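You operate a simulated robot arm through the tools that you are given. There is no shell and no other tool.

You run a simulated robot arm. Do the job below in one go: nothing can be reset, and whatever is moved stays where it is left.

## Task
Let the orange barge through: bridge up, signal to GO, push it past, signal to STOP, bridge down.
Fine: in that order; the blue handwheel winds the bridge; the barge's whole length ends beyond it; the grey barge stays.
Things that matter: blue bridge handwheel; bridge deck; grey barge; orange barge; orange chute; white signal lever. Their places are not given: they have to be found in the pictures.

The check looks at the end state, three seconds after you hand in, the way a careful person would. Anything else that was tipped, shoved, dropped, spilled or broken makes it a failure.

## Robot
A 7-joint arm with a two-finger parallel gripper, fixed in place. Base frame: the origin is on the floor under the middle of its stand, x ahead of it, y to its left, z up; the work surface is at about z = 760. Readings come in mm, rad, newtons and seconds.
With the tool pointing down near the work surface it reaches from about 300 to 700 mm from the base axis. Its first joint turns from -1.152 to 1.152 rad. Payload 1.57 kg.
The TCP is the grasp point between the finger pads, 30 mm short of the fingertips. In the tool frame z runs along the fingers and y along their closing line. The gripper opens to 110 mm. The fingers are 24 mm wide and 12 mm thick; the gripper's body (48 by 112 mm) begins 78 mm behind the TCP.
Orientation is that of the tool frame in the base frame, as a unit quaternion [w, x, y, z]. With the fingers straight down and closing along the base's y, the tool's x points along the base's -x, its y along +y and its z along -z.

## Interface
- The arm moves only by the tool drive_tool. Its argument "moves" is a list of rows, each a list of 3 entries, a list of its own where there are three numbers: the shift along the tool's x, y, z in units of 500 mm (1.0 is 500 mm), then the turn, a rotation vector about the tool's x, y, z in units of 90 degrees (1.0 is 90 degrees), then the closure, from 0 (fully open) to 1 (shut). In form: [[[dx, dy, dz], [ax, ay, az], claw], ...]. A call has 1 to 20 rows; each row is the pose to reach, as a shift and turn from the pose commanded when the call began, along the tool's axes at that moment. A call with a number of a shift or a turn outside -1 to 1 is refused whole. Each row takes 0.2 s and may step no farther than 50 mm and 0.15 rad from the row before; otherwise, or with a gripper value out of range, the whole call is refused. A pose out of reach is approached as far as the arm can. The call stops where the force on the tool passes 90 N (or 10 N more than at its start, if that is more) or the arm is blocked; 0.2 s more then pass. Each finger travels about 108 mm/s and halts on what it meets, pressing with about 43 N; the grip force reading is that of the motor and also rises with nothing between the fingers. The clock runs only during rows and for 0.2 s after the last one: add rows that repeat a pose to give the fingers time. It gives the time, the measured TCP pose, the force on the tool (base axes), the opening and the grip force at its end, in the units of the frame above (readings bear some noise), with the torque about the TCP (base axes, N m) and any sound that the robot's microphone picked up, and new pictures: "show" is both (left out), scene, wrist or none.
- Cameras (640 x 400 px; columns grow to the right, rows downward): "scene" is fixed at [123.5, -387.9, 1375.4]; the picture's right is [0.98, -0.19, 0.00], its down [-0.16, -0.80, -0.58] and it looks along [0.11, 0.57, -0.82] (base axes); focal length 281 px, centre (320, 200). "wrist" rides on the gripper at [70, 16, -141] in the tool frame; the picture's right is [-0.23, 0.97, 0.00], its down [-0.85, -0.20, -0.48] and it looks along [-0.47, -0.11, 0.88] (tool axes); focal length 222 px, centre (320, 200).
- pixel_to_xyz(camera, pixels): for up to 12 pixels [column, row] of the newest picture of that camera ("zoom" is the newest enlarged one), the place [x, y, z] in the base frame of the surface seen there, good to about 2 mm. It takes no simulated time.
- zoom(camera, box): a new picture of the part [left, top, right, bottom] of that camera's present view, enlarged. It takes no simulated time.
- finish_job(): hands the job in; it is judged then, once.

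Open the gripper and draw the arm clear of the work before you hand the job in, unless the task says otherwise.

The tools are called after "Call:" by a JSON object that holds its "op" and its "data". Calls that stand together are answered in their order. drive_tool: Moves the arm, as the interface text tells. Its arguments: {"type":"object","properties":{"moves":{"type":"array","items":{"type":"array"}},"show":{"type":"string","enum":["both","scene","wrist","none"]}},"required":["moves"]} The other tools are called the same way: pixel_to_xyz (camera, pixels) gives the place of the surface under pixels of a picture; zoom (camera, box) takes an enlarged picture of a part of a camera's view; finish_job () hands the job in.

At the start:

```text
clock: 0.0
tcp_pos: [381.7, -91.4, 1075.9]
ee_rot: [0.0, 0.0, 1.0, 0.0]
contact_force: [0.5, 0.4, -0.3]
wrist_torque: [0.01, 0.04, 0.02]
gripper_width: 110.2
finger_force: 0.1
```

scene: 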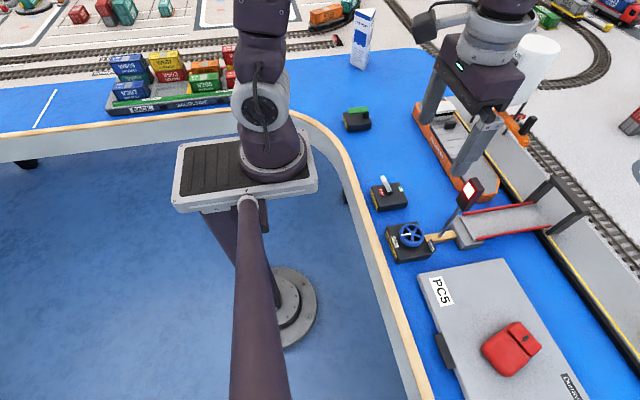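
wrist: 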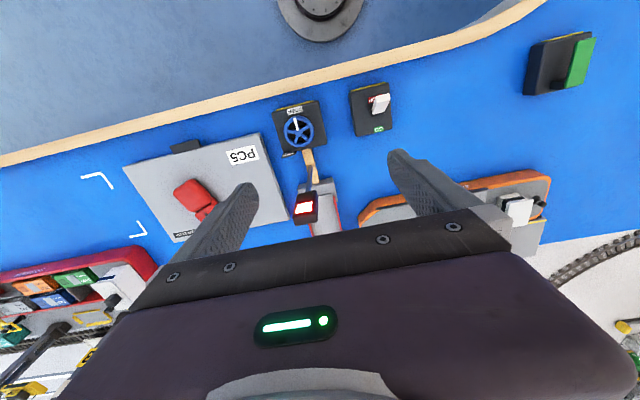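

The scene shows the blue handwheel near (410,235), a white lever near (387,185), the bridge near (510,220) and an orange barge near (450,150). I zoom in on these to look closely before moving.

Call:
{"op": "zoom", "data": {"camera": "scene", "box": [340, 90, 640, 280]}}

Call:
{"op": "zoom", "data": {"camera": "wrist", "box": [240, 70, 440, 240]}}

Call:
{"op": "zoom", "data": {"camera": "scene", "box": [360, 160, 480, 270]}}

```text
2.11 times, centred on (490, 185) of scene
```

zoom: 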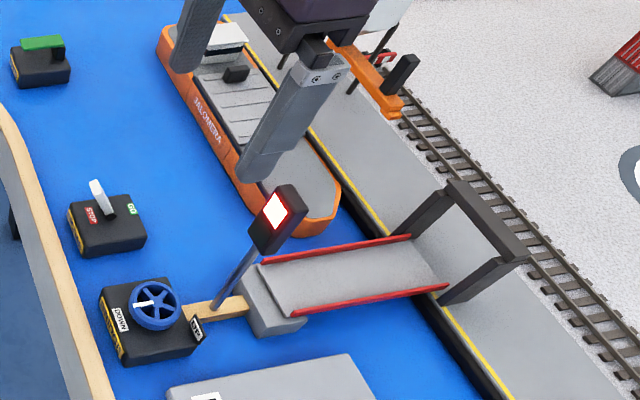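

```text
2.35 times, centred on (340, 155) of wrist
```

zoom: 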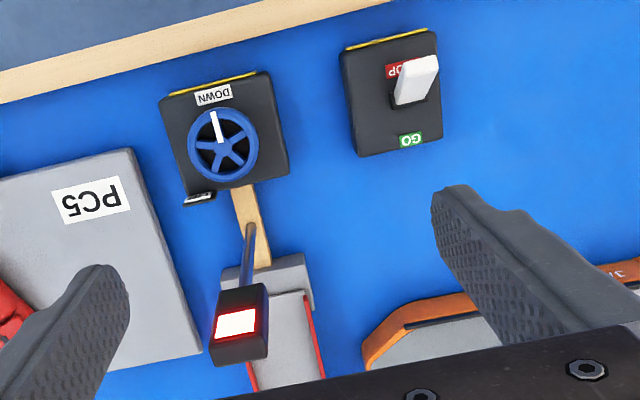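

```text
3.64 times, centred on (420, 215) of scene
```

zoom: 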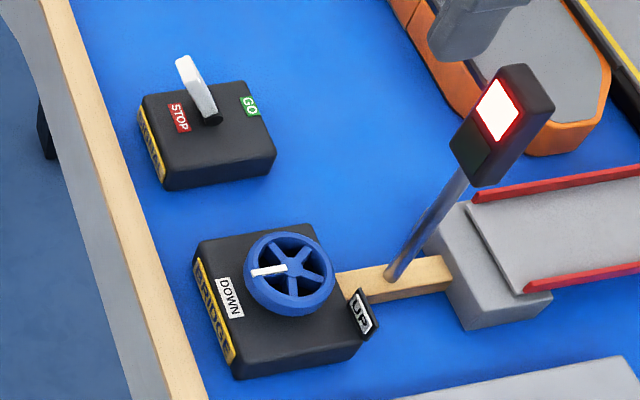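

I need metric positions for the handwheel, lever, bridge, barge and quay edge, so I query pixels from the scene picture.

Call:
{"op": "pixel_to_xyz", "data": {"camera": "scene", "pixels": [[411, 235], [405, 235], [411, 226], [424, 240], [388, 192], [384, 178], [397, 258], [433, 254], [470, 190], [463, 230], [480, 240], [540, 225]]}}

Call:
{"op": "pixel_to_xyz", "data": {"camera": "scene", "pixels": [[415, 105], [420, 125], [440, 165], [460, 190], [480, 203], [497, 195], [490, 170], [447, 115], [520, 130], [440, 275], [505, 262], [588, 398]]}}

Call:
{"op": "pixel_to_xyz", "data": {"camera": "scene", "pixels": [[520, 200], [538, 205], [550, 178], [585, 212], [545, 232], [560, 260], [600, 330], [510, 345], [420, 275], [430, 310], [510, 320], [470, 209]]}}

```text
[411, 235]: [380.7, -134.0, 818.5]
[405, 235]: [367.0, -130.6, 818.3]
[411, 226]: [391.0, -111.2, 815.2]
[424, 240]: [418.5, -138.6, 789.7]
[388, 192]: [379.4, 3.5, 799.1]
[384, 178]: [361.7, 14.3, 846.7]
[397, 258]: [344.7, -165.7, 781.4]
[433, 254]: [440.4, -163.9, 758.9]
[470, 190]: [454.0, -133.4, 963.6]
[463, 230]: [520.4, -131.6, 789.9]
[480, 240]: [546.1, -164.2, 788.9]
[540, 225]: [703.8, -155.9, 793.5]
```

```text
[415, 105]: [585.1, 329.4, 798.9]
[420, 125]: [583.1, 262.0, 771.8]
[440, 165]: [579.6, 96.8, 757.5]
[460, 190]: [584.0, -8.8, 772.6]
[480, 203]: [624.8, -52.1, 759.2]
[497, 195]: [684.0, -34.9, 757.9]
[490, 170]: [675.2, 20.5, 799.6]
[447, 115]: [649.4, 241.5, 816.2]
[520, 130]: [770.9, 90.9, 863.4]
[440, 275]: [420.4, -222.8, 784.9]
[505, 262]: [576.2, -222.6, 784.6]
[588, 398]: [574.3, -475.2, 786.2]
```

```text
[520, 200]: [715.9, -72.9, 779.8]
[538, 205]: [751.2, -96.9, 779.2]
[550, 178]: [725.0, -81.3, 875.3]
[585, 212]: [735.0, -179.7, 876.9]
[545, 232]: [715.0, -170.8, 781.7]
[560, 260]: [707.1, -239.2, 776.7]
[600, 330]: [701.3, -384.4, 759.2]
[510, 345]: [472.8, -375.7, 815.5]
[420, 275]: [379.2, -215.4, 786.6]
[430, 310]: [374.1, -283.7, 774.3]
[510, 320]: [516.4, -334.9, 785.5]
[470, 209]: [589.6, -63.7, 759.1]
```

The wheel sits at about (381,-134,818) with its pointer on DOWN, and the lever at about (380,3,800) tilted to STOP. I zoom tightly to measure the wheel rim, lever, bridge and barge more accurately.

Call:
{"op": "zoom", "data": {"camera": "scene", "box": [380, 212, 444, 268]}}

Call:
{"op": "pixel_to_xyz", "data": {"camera": "zoom", "pixels": [[300, 200], [180, 215], [300, 110], [400, 250], [260, 330], [150, 250], [100, 300], [450, 200], [200, 380], [330, 60], [420, 330], [445, 340]]}}

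```text
7.14 times, centred on (412, 240) of scene
```

zoom: 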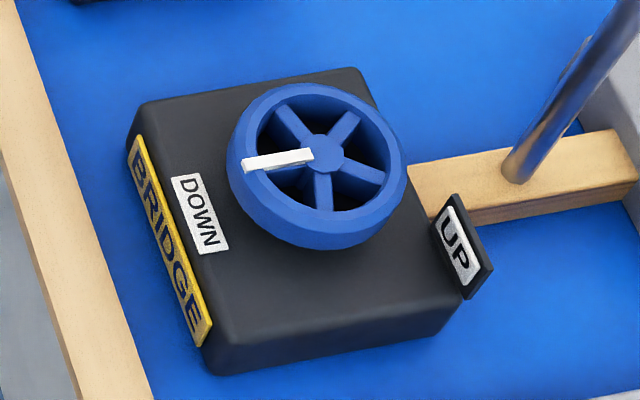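

```text
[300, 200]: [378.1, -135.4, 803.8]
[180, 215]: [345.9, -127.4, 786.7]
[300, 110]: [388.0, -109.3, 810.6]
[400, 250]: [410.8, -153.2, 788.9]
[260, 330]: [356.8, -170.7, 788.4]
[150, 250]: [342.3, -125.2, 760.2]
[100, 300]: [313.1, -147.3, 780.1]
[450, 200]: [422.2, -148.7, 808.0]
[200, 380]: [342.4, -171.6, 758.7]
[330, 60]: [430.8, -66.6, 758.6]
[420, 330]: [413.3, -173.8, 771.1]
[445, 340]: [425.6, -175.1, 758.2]
```

I measure the wheel's hub and rim points in this zoom.

Call:
{"op": "pixel_to_xyz", "data": {"camera": "zoom", "pixels": [[322, 155], [236, 165], [396, 150], [315, 90], [320, 225], [255, 163], [300, 156], [462, 250], [450, 200], [320, 240], [490, 270], [200, 215]]}}

Call:
{"op": "zoom", "data": {"camera": "scene", "box": [360, 165, 420, 217]}}

```text
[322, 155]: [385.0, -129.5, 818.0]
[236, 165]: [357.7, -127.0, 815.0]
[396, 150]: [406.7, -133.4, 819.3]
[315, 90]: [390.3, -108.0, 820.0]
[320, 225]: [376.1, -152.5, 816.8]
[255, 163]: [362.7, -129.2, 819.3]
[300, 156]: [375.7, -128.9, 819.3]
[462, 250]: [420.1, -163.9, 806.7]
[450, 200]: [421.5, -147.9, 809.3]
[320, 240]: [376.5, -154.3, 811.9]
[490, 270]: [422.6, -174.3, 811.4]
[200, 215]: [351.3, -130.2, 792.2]
```

```text
7.69 times, centred on (390, 191) of scene
```

zoom: 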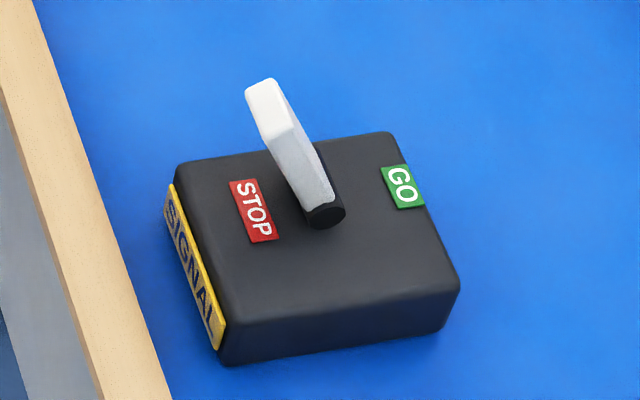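

The wheel centre is about (384,-131), rim top z≈820, box top z≈788. Now I measure the signal head and mast (scene near 470,190) so the gripper body does not touch it, and the lever in the zoom.

Call:
{"op": "pixel_to_xyz", "data": {"camera": "zoom", "pixels": [[267, 88], [255, 110], [300, 150], [310, 190], [325, 215], [400, 185], [250, 210], [290, 270], [215, 335], [385, 140], [190, 170], [455, 280]]}}

Call:
{"op": "zoom", "data": {"camera": "scene", "box": [430, 165, 500, 245]}}

```text
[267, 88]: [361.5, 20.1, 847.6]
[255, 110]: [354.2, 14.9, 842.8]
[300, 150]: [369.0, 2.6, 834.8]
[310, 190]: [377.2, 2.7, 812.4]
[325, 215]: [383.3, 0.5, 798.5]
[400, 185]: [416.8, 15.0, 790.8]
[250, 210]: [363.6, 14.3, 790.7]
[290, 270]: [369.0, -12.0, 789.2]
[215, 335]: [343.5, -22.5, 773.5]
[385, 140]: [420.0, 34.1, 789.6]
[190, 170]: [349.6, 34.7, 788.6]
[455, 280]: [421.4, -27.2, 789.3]
```

```text
5.00 times, centred on (465, 205) of scene
```

zoom: 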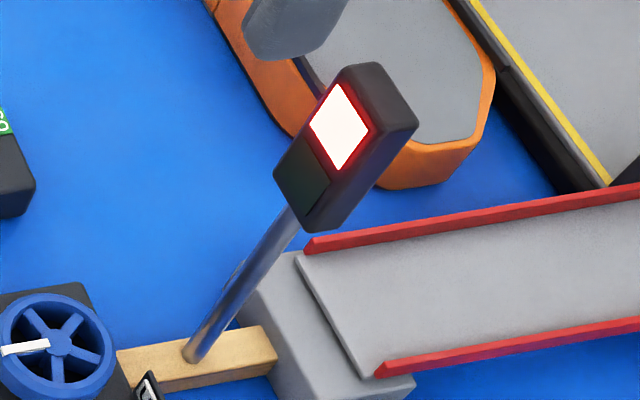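

Call:
{"op": "pixel_to_xyz", "data": {"camera": "zoom", "pixels": [[195, 350], [270, 245], [300, 190], [340, 125], [360, 75], [410, 115], [330, 215], [365, 70], [310, 255], [375, 370], [600, 200], [620, 330]]}}

Call:
{"op": "zoom", "data": {"camera": "scene", "box": [400, 60, 540, 210]}}

```text
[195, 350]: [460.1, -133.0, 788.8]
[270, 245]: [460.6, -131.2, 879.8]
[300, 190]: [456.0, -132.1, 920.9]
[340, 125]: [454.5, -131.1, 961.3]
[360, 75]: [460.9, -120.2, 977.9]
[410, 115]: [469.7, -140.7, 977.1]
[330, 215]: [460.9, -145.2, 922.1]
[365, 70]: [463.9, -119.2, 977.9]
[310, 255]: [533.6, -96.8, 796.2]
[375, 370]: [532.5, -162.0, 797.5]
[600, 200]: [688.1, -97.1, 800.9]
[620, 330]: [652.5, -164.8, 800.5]
```

```text
2.67 times, centred on (470, 135) of scene
```

zoom: 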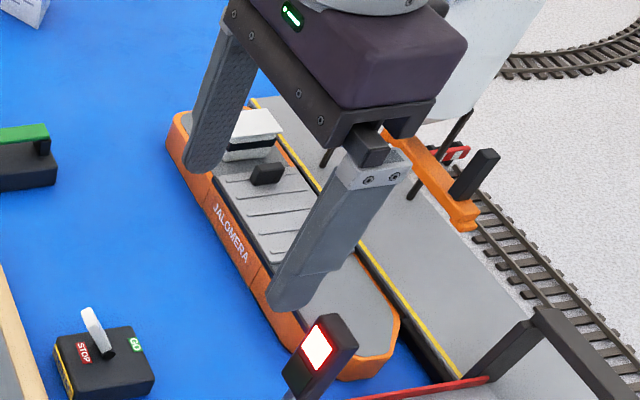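

The signal mast is at (460,-132), head x≥454, z up to 978, and the UP plaque at (421,-150…-175), so a grasp along y over the wheel is clear. I move above the wheel at z≈930 and look again.

Call:
{"op": "drive_tool", "data": {"moves": [[[-0.002, -0.04, 0.05], [0, 0, 0], 0], [[-0.004, -0.079, 0.13], [0, 0, 0], 0], [[-0.005, -0.079, 0.21], [0, 0, 0], 0], [[-0.005, -0.079, 0.28], [0, 0, 0], 0], [[-0.005, -0.079, 0.28], [0, 0, 0], 0]]}}

```text
clock: 1.2
tcp_pos: [384.7, -129.6, 936.3]
ee_rot: [0.0, 0.0, 1.0, -0.001]
contact_force: [0.1, 0.2, 0.2]
wrist_torque: [-0.02, 0.0, 0.0]
gripper_width: 110.0
finger_force: 0.0
```

scene: 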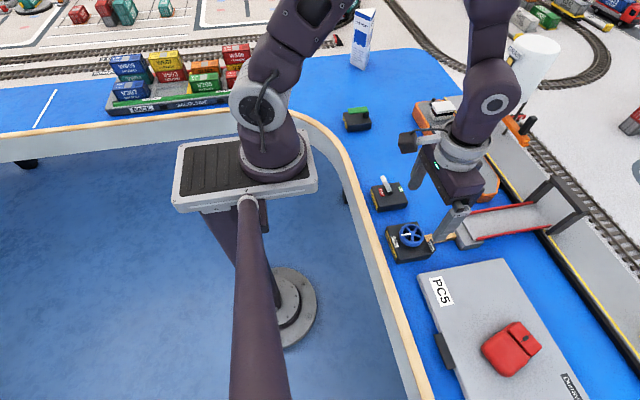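
wrist: 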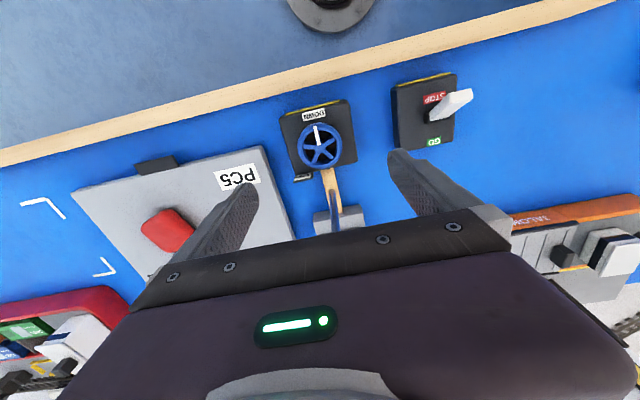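

I'm above the wheel at (384.7,-129.6,936). I check the wheel centre from the wrist view, and the white corner marks at (40,208)/(105,268) and the red vessel at (60,320) beyond the bridge.

Call:
{"op": "pixel_to_xyz", "data": {"camera": "wrist", "pixels": [[320, 147], [301, 147], [341, 147], [318, 128], [321, 167], [40, 206], [65, 218], [105, 262], [95, 275], [20, 328], [100, 295], [125, 315]]}}

Call:
{"op": "zoom", "data": {"camera": "wrist", "box": [0, 150, 260, 400]}}

Call:
{"op": "zoom", "data": {"camera": "scene", "box": [400, 60, 560, 260]}}

```text
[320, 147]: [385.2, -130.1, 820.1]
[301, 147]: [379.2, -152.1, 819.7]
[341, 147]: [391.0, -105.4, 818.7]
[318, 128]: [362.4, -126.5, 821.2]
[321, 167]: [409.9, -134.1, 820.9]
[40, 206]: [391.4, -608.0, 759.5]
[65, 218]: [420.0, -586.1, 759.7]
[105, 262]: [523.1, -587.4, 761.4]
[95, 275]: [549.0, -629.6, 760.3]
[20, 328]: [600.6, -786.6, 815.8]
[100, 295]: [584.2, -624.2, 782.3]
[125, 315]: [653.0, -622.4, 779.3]
```

```text
1.60 times, centred on (130, 275) of wrist
```

zoom: 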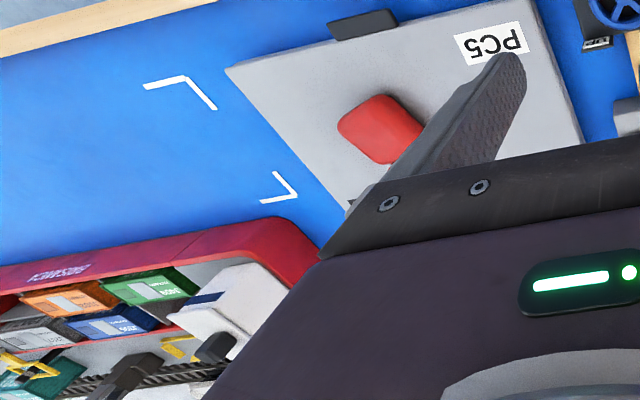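

```text
2.00 times, centred on (480, 160) of scene
```

zoom: 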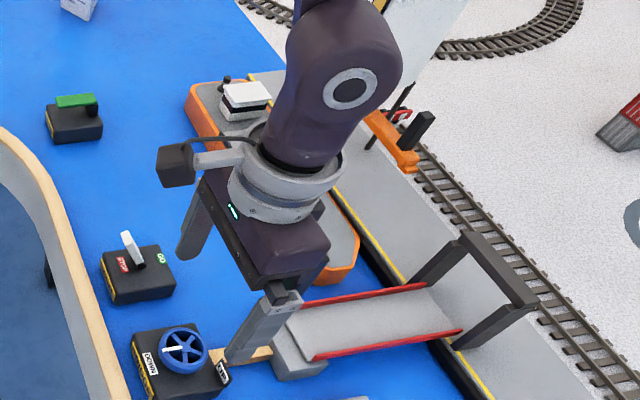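

The wheel centre is about (385,-130), rim top 820, matching the tool's position. I go down to TCP z≈830 (tips ≈800, above the box top at 788) and close on the rim.

Call:
{"op": "drive_tool", "data": {"moves": [[[-0.001, -0.001, 0.08], [0, 0, 0], 0], [[-0.001, -0.001, 0.16], [0, 0, 0], 0], [[-0.001, -0.001, 0.212], [0, 0, 0], 0], [[-0.001, -0.001, 0.212], [0, 0, 0], 0.3], [[-0.001, -0.001, 0.212], [0, 0, 0], 1], [[-0.001, -0.001, 0.212], [0, 0, 0], 1], [[-0.001, -0.001, 0.212], [0, 0, 0], 1]]}}

```text
clock: 2.8
tcp_pos: [384.4, -129.6, 830.3]
ee_rot: [0.0, 0.001, 1.0, 0.001]
contact_force: [2.2, 14.2, -18.8]
wrist_torque: [0.34, -1.0, -0.02]
gripper_width: 53.5
finger_force: 44.7
```

scene: 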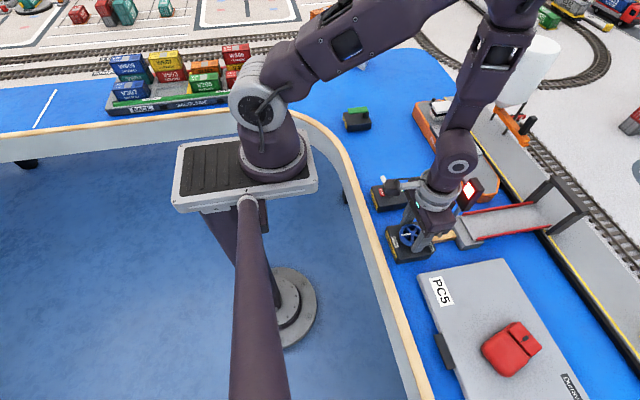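
wrist: 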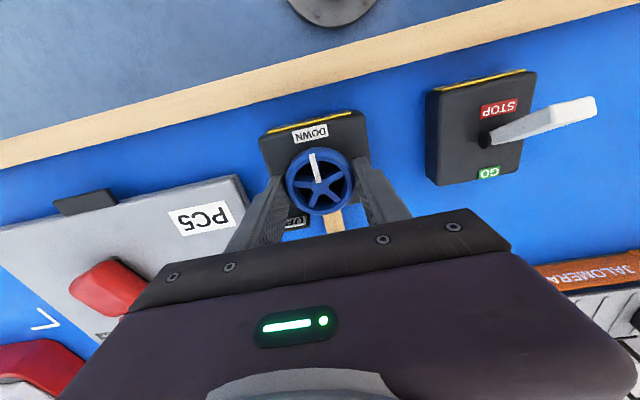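

The rim is held at 53.5 mm with the bridge flat. I try a small counter-clockwise turn (from above, toward -y then UP) of about 24° to see which way the bridge responds.

Call:
{"op": "drive_tool", "data": {"moves": [[[0, 0.001, 0], [0, 0, -0.06], 1], [[0, 0.001, 0], [0, 0, -0.12], 1], [[0, 0.001, 0], [0, 0, -0.18], 1], [[0, 0.001, 0], [0, 0, -0.24], 1], [[0, 0.001, 0], [0, 0, -0.27], 1]]}}

```text
clock: 4.0
tcp_pos: [384.5, -130.7, 830.5]
ee_rot: [-0.001, -0.211, 0.978, 0.0]
contact_force: [0.6, 17.9, 0.6]
wrist_torque: [0.44, 0.18, -1.11]
gripper_width: 53.7
finger_force: 45.2
```

scene: 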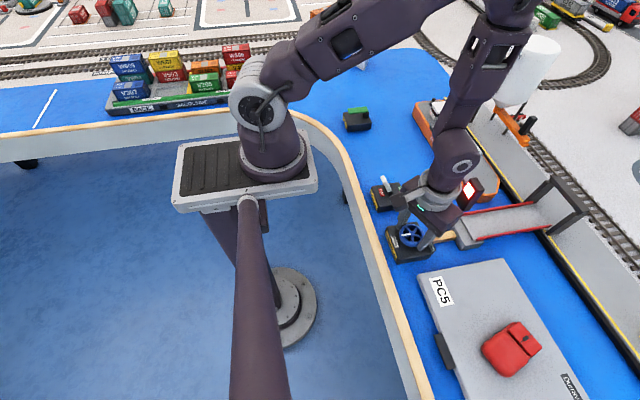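
wrist: 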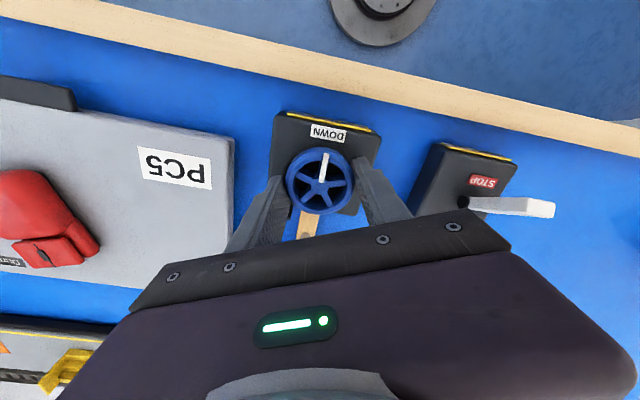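

Torque of -1.1 N m and the pointer still on DOWN show that counter-clockwise is against the stop. I turn clockwise (tool az positive) by about 95° and watch the deck.

Call:
{"op": "drive_tool", "data": {"moves": [[[0, 0, 0], [0, 0, 0.09], 1], [[0, 0, 0], [0, 0, 0.18], 1], [[0, 0, 0], [0, 0, 0.27], 1], [[0, 0, 0], [0, 0, 0.36], 1], [[0, 0, 0], [0, 0, 0.45], 1], [[0, 0, 0], [0, 0, 0.54], 1], [[0, 0, 0], [0, 0, 0.63], 1], [[0, 0, 0], [0, 0, 0.72], 1], [[0, 0, 0], [0, 0, 0.81], 1], [[0, 0, 0], [0, 0, 0.81], 1]]}}

```text
clock: 6.2
tcp_pos: [385.1, -130.9, 829.6]
ee_rot: [0.0, 0.412, 0.911, 0.0]
contact_force: [-8.6, 9.0, -3.5]
wrist_torque: [0.35, 0.53, 0.04]
gripper_width: 53.6
finger_force: 45.3
```

scene: 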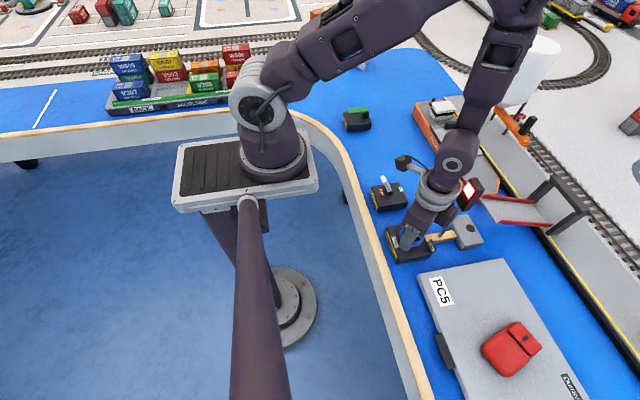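
wrist: 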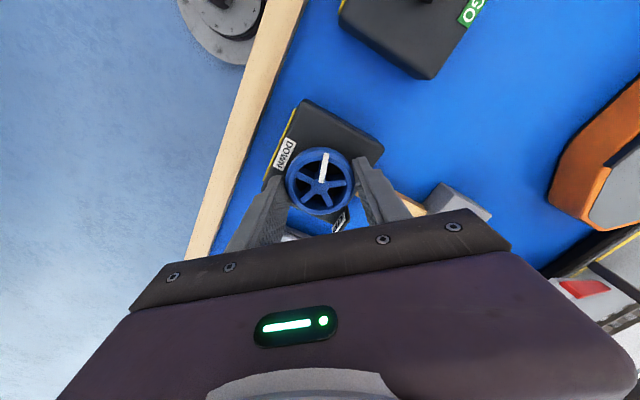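

The deck's near end has lifted off the abutment (scene 490,210), hinged at the quay side, so clockwise is UP. I continue to a yaw of about 85°.

Call:
{"op": "drive_tool", "data": {"moves": [[[0, 0, 0], [0, 0, 0.08], 1], [[0, 0, 0], [0, 0, 0.16], 1], [[0, 0, 0], [0, 0, 0.24], 1], [[0, 0, 0], [0, 0, 0.32], 1], [[0, 0, 0], [0, 0, 0.4], 1], [[0, 0, 0], [0, 0, 0.4], 1]]}}

```text
clock: 7.6
tcp_pos: [385.6, -129.2, 829.4]
ee_rot: [-0.001, 0.674, 0.739, 0.001]
contact_force: [-10.4, 15.3, -8.3]
wrist_torque: [-0.07, -0.09, 0.02]
gripper_width: 53.9
finger_force: 44.9
```

scene: 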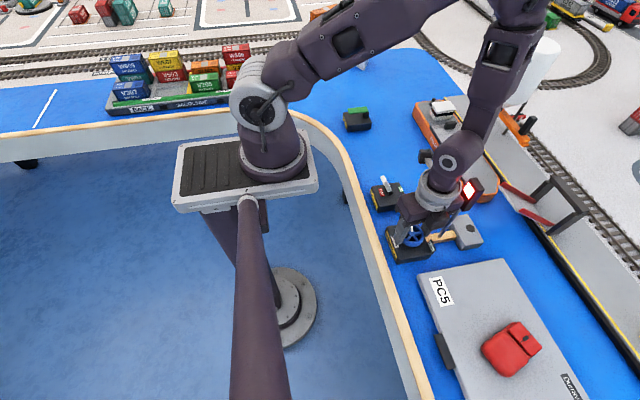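
wrist: 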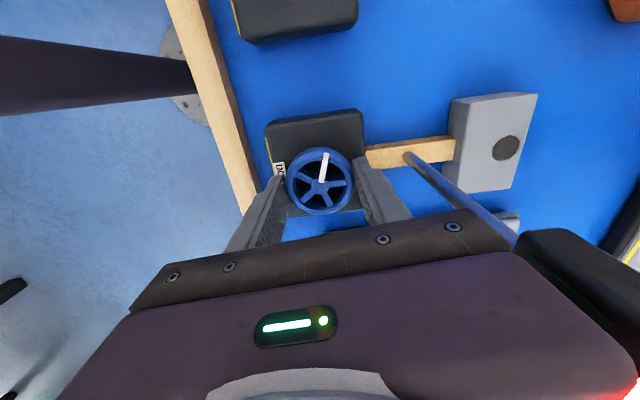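

The deck has moved further; I zoom on the bridge region (500-590,170-250) to see how far it has gone before releasing.

Call:
{"op": "zoom", "data": {"camera": "scene", "box": [430, 150, 610, 270]}}

```text
3.33 times, centred on (520, 210) of scene
```

zoom: 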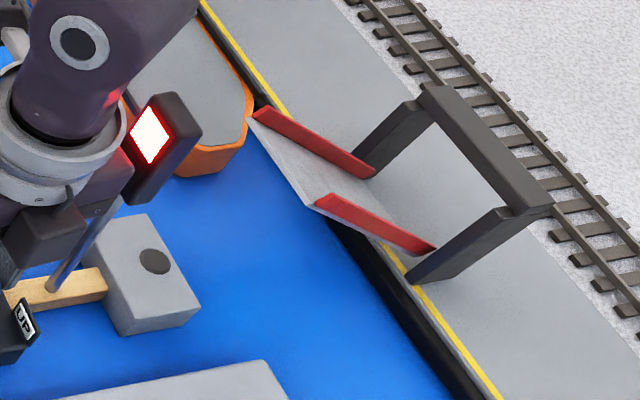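

The deck is tilting up about a hinge near the quay edge. I measure its raised tip to know the angle so far.

Call:
{"op": "pixel_to_xyz", "data": {"camera": "zoom", "pixels": [[258, 115], [370, 172], [320, 200], [425, 247], [310, 207], [252, 122], [300, 180], [400, 230], [430, 280], [365, 180]]}}

```text
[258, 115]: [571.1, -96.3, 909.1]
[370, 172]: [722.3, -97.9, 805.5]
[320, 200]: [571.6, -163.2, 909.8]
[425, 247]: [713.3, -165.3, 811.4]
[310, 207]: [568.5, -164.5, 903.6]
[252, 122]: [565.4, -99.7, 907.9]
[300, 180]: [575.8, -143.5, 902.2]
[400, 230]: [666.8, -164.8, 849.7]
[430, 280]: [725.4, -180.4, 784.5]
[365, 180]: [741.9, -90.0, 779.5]
```

The deck is at about 36° after 109° of wheel turn, so more winding is needed. I open a little, lift clear, rotate back to yaw ≈ -5°, and look to verify that the bridge holds.

Call:
{"op": "drive_tool", "data": {"moves": [[[0, 0, 0], [0, 0, 0], 0.28], [[0, 0, 0], [0, 0, 0], 0.28], [[0, 0, -0.05], [0, 0, 0], 0.28], [[0.0014, 0, -0.1], [0, 0, 0], 0.28], [[0.0014, 0, -0.1], [0, 0, -0.09], 0.28], [[0.0014, 0, -0.1], [0, 0, -0.18], 0.28], [[0.0014, 0, -0.1], [0, 0, -0.27], 0.28], [[0.0014, 0, -0.1], [0, 0, -0.36], 0.28], [[0.0014, 0, -0.1], [0, 0, -0.45], 0.28], [[0.0014, 0, -0.1], [0, 0, -0.54], 0.28], [[0.0014, 0, -0.1], [0, 0, -0.63], 0.28], [[0.0014, 0, -0.1], [0, 0, -0.72], 0.28], [[0.0014, 0, -0.1], [0, 0, -0.81], 0.28], [[0.0014, 0, -0.1], [0, 0, -0.9], 0.28], [[0.0014, 0, -0.1], [0, 0, -0.99], 0.28], [[0.0014, 0, -0.1], [0, 0, -0.99], 0.28]]}}

```text
clock: 11.0
tcp_pos: [386.2, -130.5, 880.5]
ee_rot: [0.001, -0.039, 0.999, 0.0]
contact_force: [0.6, -0.1, 0.9]
wrist_torque: [0.0, 0.0, 0.0]
gripper_width: 79.4
finger_force: 0.1
```

scene: 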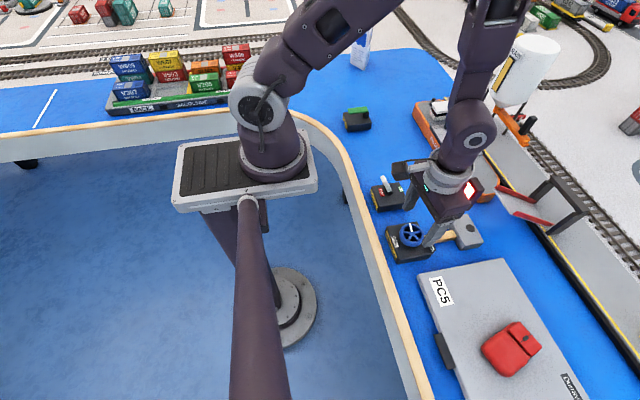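
wrist: 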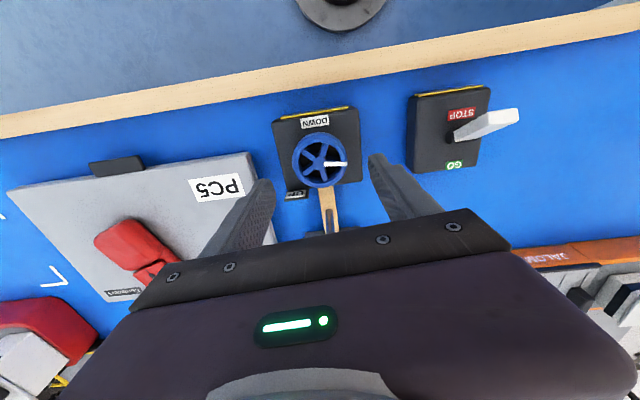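

The bridge held at its angle and the pointer is now toward +y (wrist 335,163), about 100° clockwise of DOWN. I descend, grip again and turn clockwise another ~88°.

Call:
{"op": "drive_tool", "data": {"moves": [[[0, 0, 0.05], [0, 0, 0], 0.28], [[0, 0, 0.1], [0, 0, 0], 0.28], [[0, 0, 0.1], [0, 0, 0], 0.6], [[0, 0, 0.1], [0, 0, 0], 1], [[0, 0, 0.1], [0, 0, 0], 1], [[0, 0, 0.1], [0, 0, 0.09], 1], [[0, 0, 0.1], [0, 0, 0.18], 1], [[0, 0, 0.1], [0, 0, 0.27], 1], [[0, 0, 0.1], [0, 0, 0.36], 1], [[0, 0, 0.1], [0, 0, 0.45], 1], [[0, 0, 0.1], [0, 0, 0.54], 1], [[0, 0, 0.1], [0, 0, 0.63], 1], [[0, 0, 0.1], [0, 0, 0.72], 1], [[0, 0, 0.1], [0, 0, 0.81], 1], [[0, 0, 0.1], [0, 0, 0.9], 1], [[0, 0, 0.1], [0, 0, 0.98], 1], [[0, 0, 0.1], [0, 0, 0.98], 1]]}}

```text
clock: 14.6
tcp_pos: [386.1, -130.5, 829.6]
ee_rot: [-0.001, 0.669, 0.743, -0.001]
contact_force: [-11.5, -18.0, -29.7]
wrist_torque: [-0.32, 0.21, -0.03]
gripper_width: 53.1
finger_force: 45.2
```

scene: 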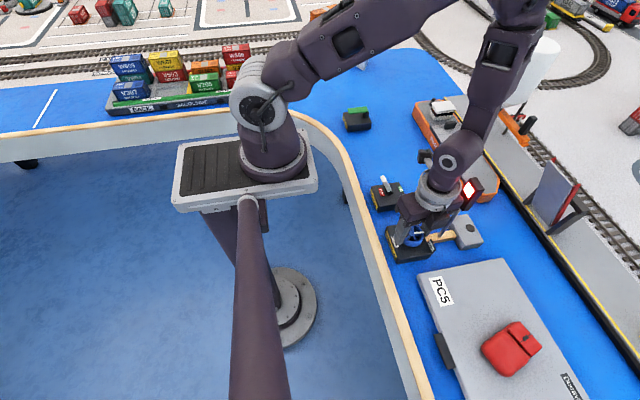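
wrist: 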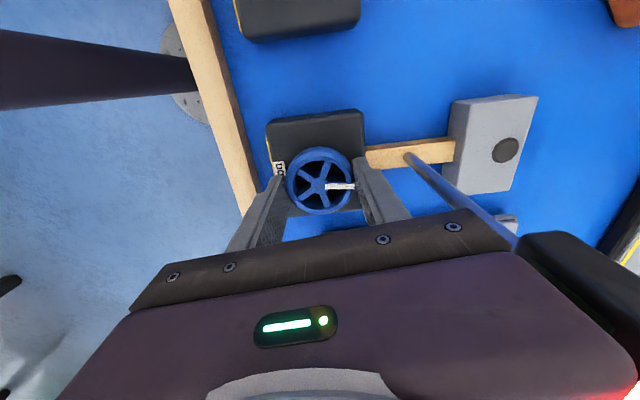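

The deck is now much steeper (scene 555,190). I zoom in to measure its angle.

Call:
{"op": "zoom", "data": {"camera": "scene", "box": [430, 140, 610, 260]}}

Call:
{"op": "pixel_to_xyz", "data": {"camera": "scene", "pixels": [[549, 163], [576, 184], [540, 215], [533, 210], [550, 190], [560, 222], [570, 200], [545, 180]]}}

```text
3.33 times, centred on (520, 200) of scene
```

zoom: 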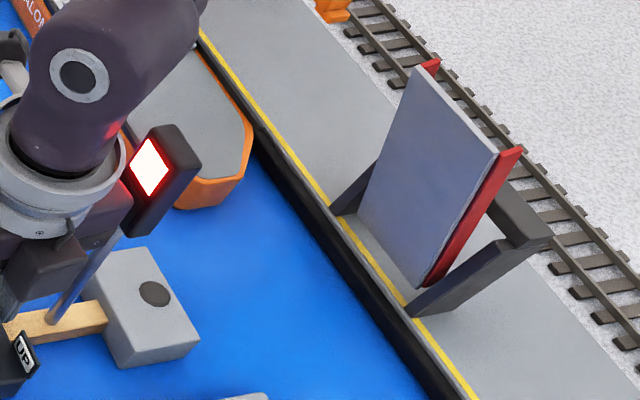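

```text
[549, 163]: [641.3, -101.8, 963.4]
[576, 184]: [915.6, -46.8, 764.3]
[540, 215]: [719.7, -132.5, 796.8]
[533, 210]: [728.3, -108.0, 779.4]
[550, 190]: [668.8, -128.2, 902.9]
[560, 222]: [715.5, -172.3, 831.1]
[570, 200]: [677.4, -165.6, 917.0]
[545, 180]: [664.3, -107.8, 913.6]
```

The deck is at about 65°, still leaning over the channel, and the pointer has not reached UP. I regrasp (open, lift, back 54°, down, close) to wind further.

Call:
{"op": "drive_tool", "data": {"moves": [[[0, 0, 0], [0, 0, 0], 0.28], [[0, 0, 0], [0, 0, 0], 0.28], [[0, 0, -0.05], [0, 0, 0], 0.28], [[0, 0, -0.1], [0, 0, 0], 0.28], [[0, 0, -0.1], [0, 0, -0.09], 0.28], [[0, 0, -0.1], [0, 0, -0.18], 0.28], [[0, 0, -0.1], [0, 0, -0.27], 0.28], [[0, 0, -0.1], [0, 0, -0.36], 0.28], [[0, 0, -0.1], [0, 0, -0.45], 0.28], [[0, 0, -0.1], [0, 0, -0.54], 0.28], [[0, 0, -0.1], [0, 0, -0.6], 0.28], [[0, 0, -0.05], [0, 0, -0.6], 0.28], [[0, 0, 0], [0, 0, -0.6], 0.28], [[0, 0, 0], [0, 0, -0.6], 0.6], [[0, 0, 0], [0, 0, -0.6], 1], [[0, 0, 0], [0, 0, -0.6], 1], [[0, 0, 0], [0, 0, -0.52], 1], [[0, 0, 0], [0, 0, -0.44], 1], [[0, 0, 0], [0, 0, -0.36], 1], [[0, 0, 0], [0, 0, -0.36], 1]]}}

```text
clock: 18.8
tcp_pos: [384.9, -130.6, 831.2]
ee_rot: [-0.001, 0.435, 0.901, 0.0]
contact_force: [-14.4, -7.4, 23.3]
wrist_torque: [-0.36, 0.33, -0.01]
gripper_width: 53.4
finger_force: 44.9
```

scene: 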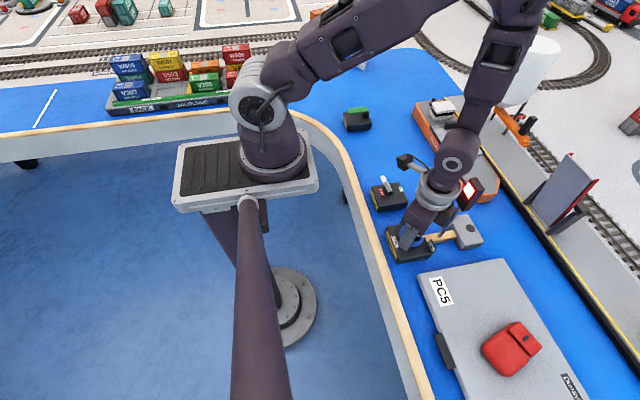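
wrist: 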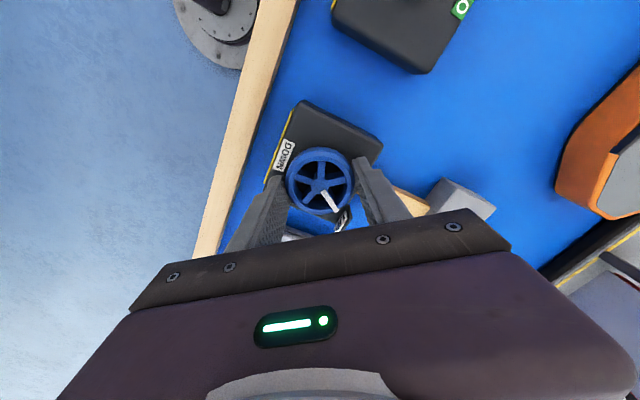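

The pointer (wrist 330,202) is now almost on the UP plaque (343,220) with no stop torque yet. I turn a few more degrees and watch torque for the stop.

Call:
{"op": "drive_tool", "data": {"moves": [[[0, 0, 0], [0, 0, 0.06], 1], [[0, 0, 0], [0, 0, 0.12], 1], [[0, 0, 0], [0, 0, 0.12], 1]]}}

Call:
{"op": "zoom", "data": {"camera": "scene", "box": [430, 120, 610, 260]}}

Call:
{"op": "zoom", "data": {"camera": "wrist", "box": [240, 100, 400, 240]}}

```text
clock: 19.6
tcp_pos: [384.5, -130.7, 830.4]
ee_rot: [0.001, 0.516, 0.857, 0.0]
contact_force: [-18.7, -13.4, 20.2]
wrist_torque: [-0.63, 0.57, 1.03]
gripper_width: 53.5
finger_force: 45.4
```

scene: 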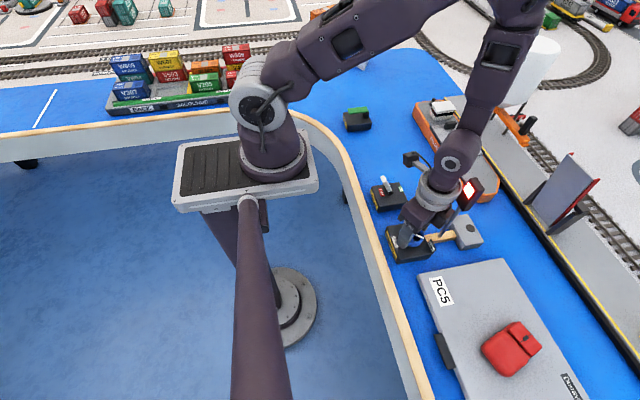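
wrist: 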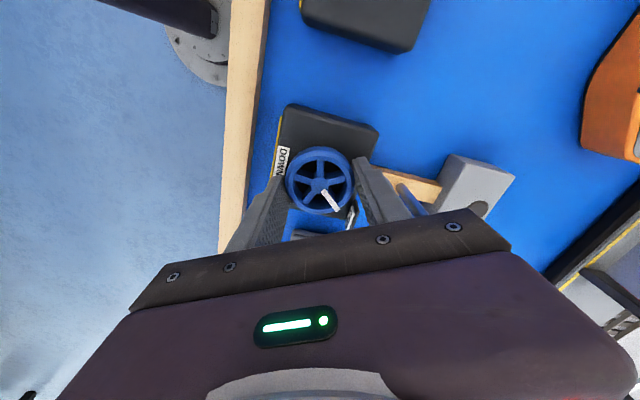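

```text
2.86 times, centred on (520, 190) of scene
```

zoom: 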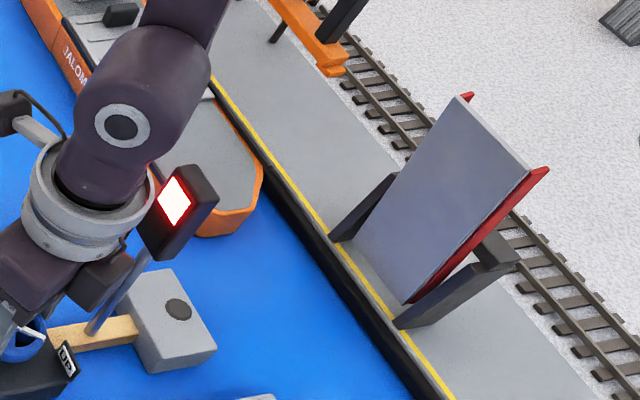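

```text
2.86 times, centred on (320, 170) of wrist
```

zoom: 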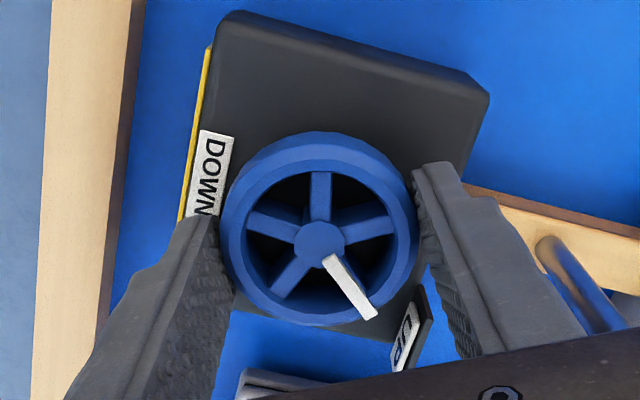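

Torque of +1.03 N m shows the stop, and the pointer lies on UP with the deck fully raised. I release, lift to z≈930 and turn back to yaw 0.

Call:
{"op": "drive_tool", "data": {"moves": [[[0, 0, 0], [0, 0, 0], 0.28], [[0, 0, 0], [0, 0, 0], 0.28], [[0, 0, -0.06], [0, 0, 0], 0.28], [[0, 0, -0.12], [0, 0, 0], 0.28], [[0, 0, -0.2], [0, 0, 0], 0.28], [[0, 0, -0.2], [0, 0, -0.09], 0.6], [[0, 0, -0.2], [0, 0, -0.18], 1], [[0, 0, -0.2], [0, 0, -0.27], 1], [[0, 0, -0.2], [0, 0, -0.36], 1], [[0, 0, -0.2], [0, 0, -0.45], 1], [[0, 0, -0.2], [0, 0, -0.54], 1], [[0, 0, -0.2], [0, 0, -0.63], 1], [[0, 0, -0.2], [0, 0, -0.69], 1], [[0, 0, -0.2], [0, 0, -0.69], 1]]}}

Call:
{"op": "zoom", "data": {"camera": "scene", "box": [360, 160, 480, 270]}}

```text
clock: 22.6
tcp_pos: [386.1, -130.3, 930.3]
ee_rot: [0.0, 0.0, 1.0, 0.0]
contact_force: [-0.3, 0.8, -0.1]
wrist_torque: [-0.01, -0.02, -0.04]
gripper_width: 0.0
finger_force: 21.4
```

scene: 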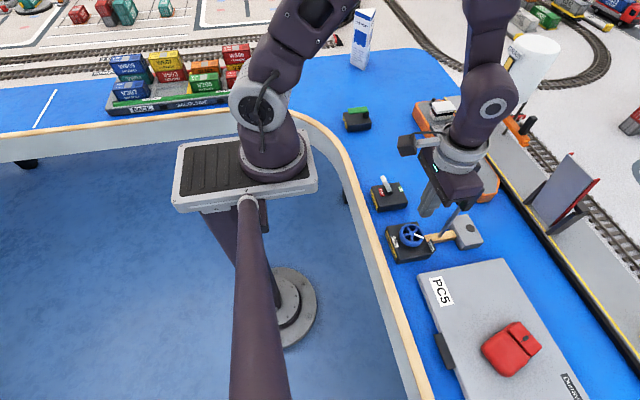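
wrist: 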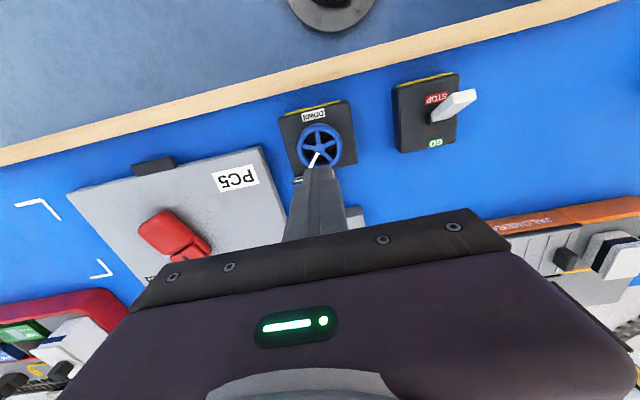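

```text
3.64 times, centred on (420, 215) of scene
```

zoom: 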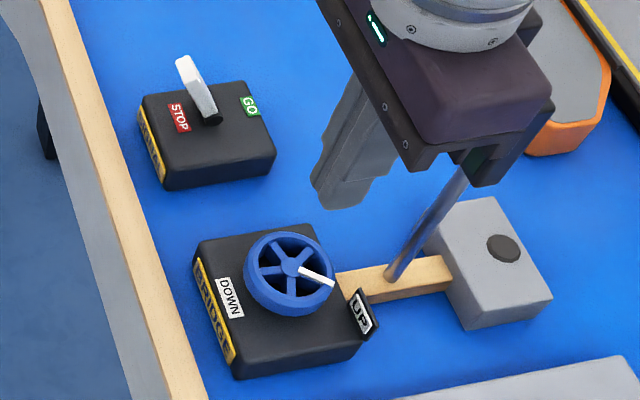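

The wheel stayed on UP and the bridge is up. I measure the lever's paddle from the wrist view and scene zoom before pushing it.

Call:
{"op": "zoom", "data": {"camera": "wrist", "box": [380, 60, 500, 160]}}

Call:
{"op": "pixel_to_xyz", "data": {"camera": "wrist", "pixels": [[472, 96], [462, 95], [468, 102], [450, 106], [438, 118], [436, 98], [437, 143], [400, 88], [457, 75], [400, 150], [456, 140]]}}

```text
4.00 times, centred on (440, 110) of wrist
```

zoom: 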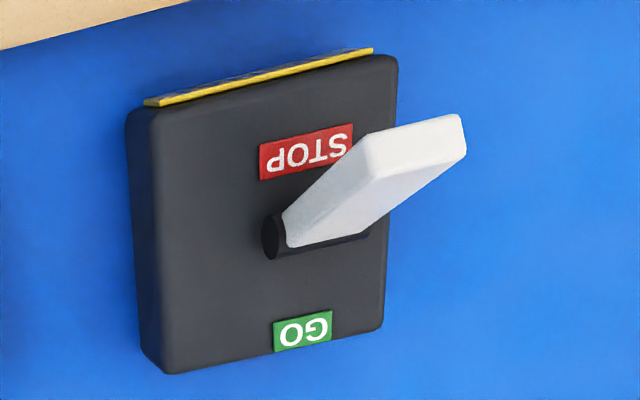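

```text
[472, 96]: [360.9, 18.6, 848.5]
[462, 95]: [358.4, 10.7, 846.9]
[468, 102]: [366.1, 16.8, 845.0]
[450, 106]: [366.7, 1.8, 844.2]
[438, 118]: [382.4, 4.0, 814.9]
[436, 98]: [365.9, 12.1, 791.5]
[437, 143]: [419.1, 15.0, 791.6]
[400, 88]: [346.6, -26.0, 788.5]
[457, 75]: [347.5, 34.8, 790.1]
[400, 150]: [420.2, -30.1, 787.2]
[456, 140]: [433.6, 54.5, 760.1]
```

The paddle spans y≈2…20 with its tip at x≈360, z≈847, and the pivot at x≈384. I move the closed fingers behind it on the robot side, (325,11), tips at z≈828.

Call:
{"op": "drive_tool", "data": {"moves": [[[0.04, 0.09, 0], [0, 0, 0], 1], [[0.08, 0.18, 0], [0, 0, 0], 1], [[0.12, 0.27, 0], [0, 0, 0], 1], [[0.12, 0.283, 0], [0, 0, 0], 1], [[0.12, 0.283, 0.08], [0, 0, 0], 1], [[0.12, 0.283, 0.144], [0, 0, 0], 1], [[0.12, 0.283, 0.144], [0, 0, 0], 1]]}}

Call:
{"op": "zoom", "data": {"camera": "scene", "box": [340, 130, 460, 230]}}

```text
clock: 24.2
tcp_pos: [326.2, 12.3, 858.2]
ee_rot: [0.0, 0.0, 1.0, 0.0]
contact_force: [-0.8, 0.3, 0.9]
wrist_torque: [0.0, 0.0, 0.02]
gripper_width: 0.0
finger_force: 21.8
```

scene: 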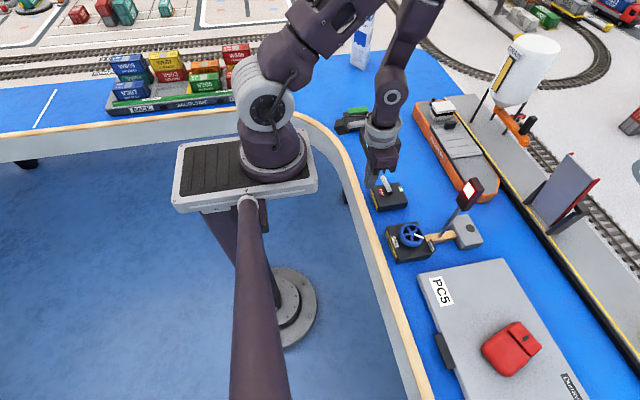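
wrist: 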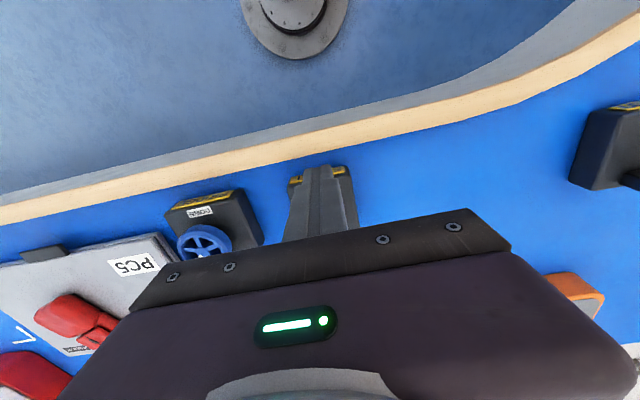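

```text
4.00 times, centred on (400, 180) of scene
```

zoom: 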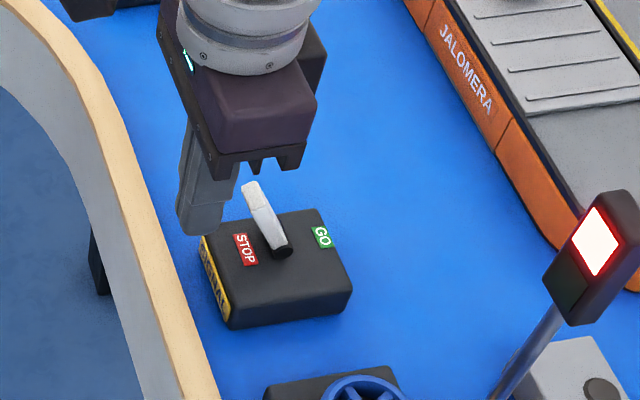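

Fingers are behind the lever at (326,12) and the view of the whole barge is clear now. I push the lever in +x in steps to about x=374.

Call:
{"op": "drive_tool", "data": {"moves": [[[-0.03, 0, 0], [0, 0, 0], 1], [[-0.05, 0, 0], [0, 0, 0], 1], [[-0.065, 0, 0], [0, 0, 0], 1], [[-0.08, 0, 0], [0, 0, 0], 1], [[-0.095, 0, 0], [0, 0, 0], 1], [[-0.095, 0, 0], [0, 0, 0], 1]]}}

Call:
{"op": "zoom", "data": {"camera": "scene", "box": [360, 130, 500, 250]}}

```text
clock: 25.6
tcp_pos: [372.7, 12.0, 858.6]
ee_rot: [0.001, 0.001, 1.0, -0.001]
contact_force: [0.1, -0.5, 0.8]
wrist_torque: [0.04, 0.01, 0.02]
gripper_width: 0.1
finger_force: 22.1
```

scene: 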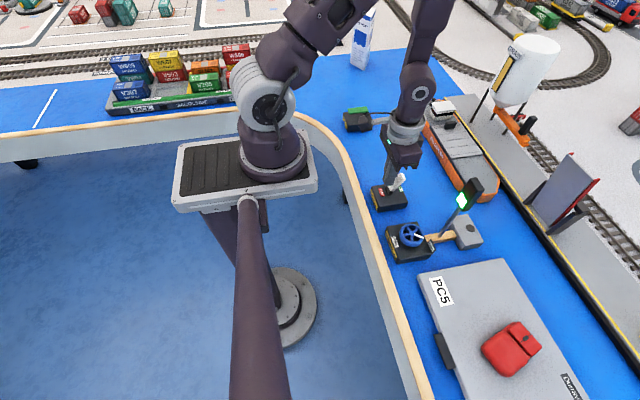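
wrist: 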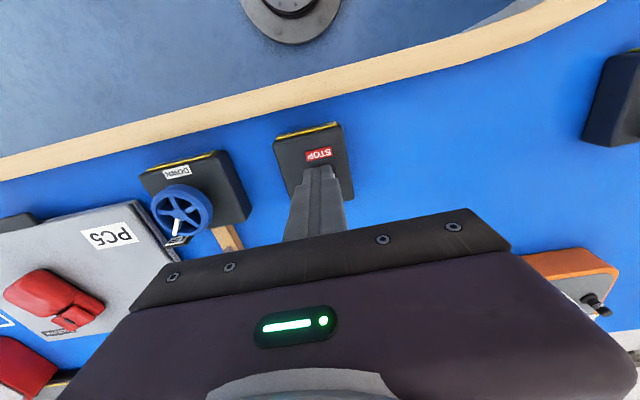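

```text
3.33 times, centred on (430, 190) of scene
```

zoom: 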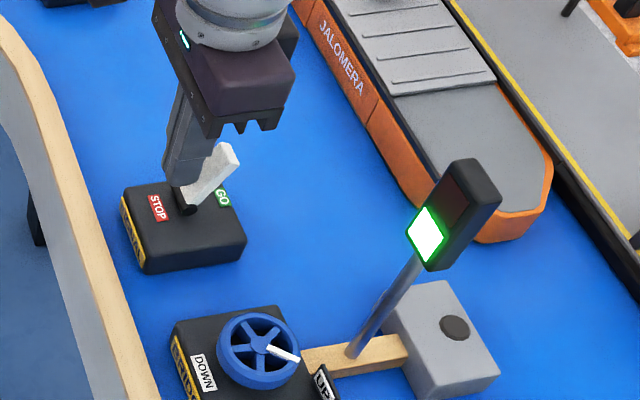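

The lever snapped to GO and the signal head shows green (scene 461,203). I back off and lift clear of the lever, then measure the barge.

Call:
{"op": "drive_tool", "data": {"moves": [[[0.04, 0, 0], [0, 0, 0], 1], [[0.07, 0, -0.06], [0, 0, 0], 1], [[0.08, 0, -0.15], [0, 0, 0], 1], [[0.08, 0, -0.2], [0, 0, 0], 1], [[0.08, 0, -0.2], [0, 0, 0], 1]]}}

Call:
{"op": "zoom", "data": {"camera": "scene", "box": [390, 75, 560, 215]}}

```text
clock: 26.8
tcp_pos: [331.4, 10.3, 958.2]
ee_rot: [0.001, 0.0, 1.0, 0.0]
contact_force: [0.4, 0.5, 0.2]
wrist_torque: [-0.02, -0.01, -0.04]
gripper_width: 0.0
finger_force: 21.7
```

scene: 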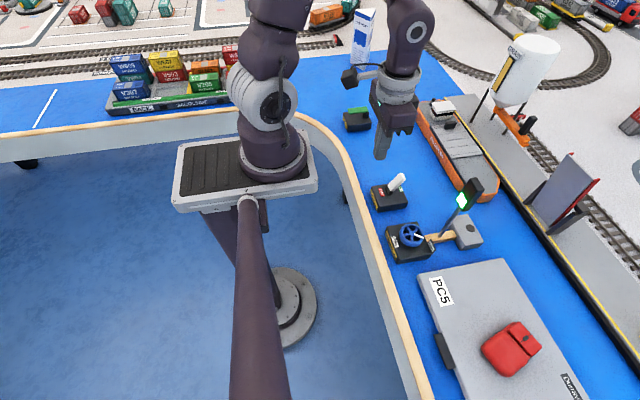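
wrist: 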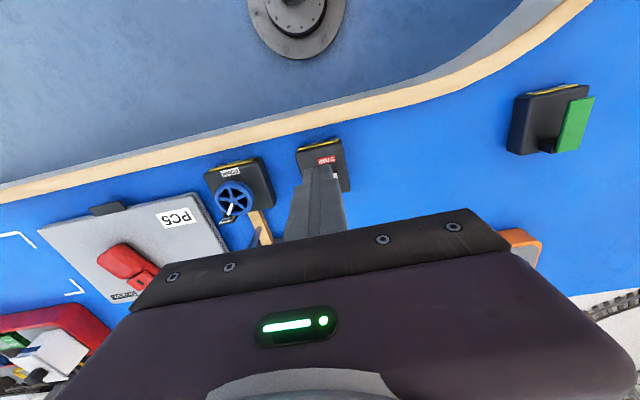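

```text
2.86 times, centred on (475, 145) of scene
```

zoom: 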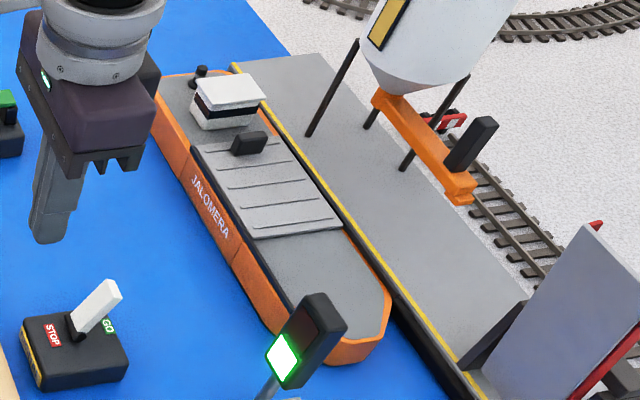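

The whole orange barge is visible. I measure its stern, bow, deckhouse and hull edges, plus the quay edge and the chute.

Call:
{"op": "pixel_to_xyz", "data": {"camera": "zoom", "pixels": [[157, 80], [200, 68], [228, 68], [152, 115], [200, 72], [230, 90], [230, 120], [250, 145], [270, 250], [345, 345], [385, 325], [275, 330]]}}

Call:
{"op": "pixel_to_xyz", "data": {"camera": "zoom", "pixels": [[300, 300], [388, 290], [340, 232], [240, 65], [300, 150], [400, 310], [440, 350], [460, 360], [390, 100], [465, 180], [470, 145], [330, 90]]}}

Call:
{"op": "zoom", "data": {"camera": "scene", "box": [400, 85, 480, 145]}}

```text
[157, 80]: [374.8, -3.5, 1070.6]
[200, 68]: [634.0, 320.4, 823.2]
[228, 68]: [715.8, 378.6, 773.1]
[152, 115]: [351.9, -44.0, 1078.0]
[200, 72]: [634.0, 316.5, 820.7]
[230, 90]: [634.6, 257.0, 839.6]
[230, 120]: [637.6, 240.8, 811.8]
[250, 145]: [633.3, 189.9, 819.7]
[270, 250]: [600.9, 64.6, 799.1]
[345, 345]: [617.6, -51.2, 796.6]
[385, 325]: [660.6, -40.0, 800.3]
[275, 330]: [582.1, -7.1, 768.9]
```

```text
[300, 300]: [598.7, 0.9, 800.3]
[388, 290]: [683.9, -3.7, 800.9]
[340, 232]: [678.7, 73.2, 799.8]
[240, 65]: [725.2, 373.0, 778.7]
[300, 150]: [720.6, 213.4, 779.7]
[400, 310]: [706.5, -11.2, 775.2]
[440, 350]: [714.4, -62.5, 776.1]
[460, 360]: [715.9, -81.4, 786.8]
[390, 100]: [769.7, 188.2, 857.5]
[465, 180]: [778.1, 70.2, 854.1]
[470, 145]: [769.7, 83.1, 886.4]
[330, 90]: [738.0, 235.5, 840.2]
```

```text
6.67 times, centred on (440, 115) of scene
```

zoom: 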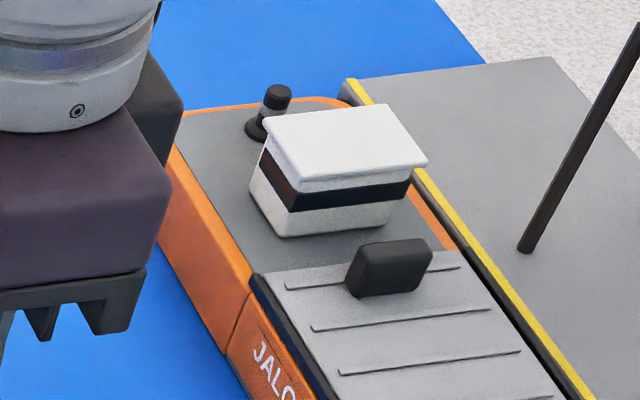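

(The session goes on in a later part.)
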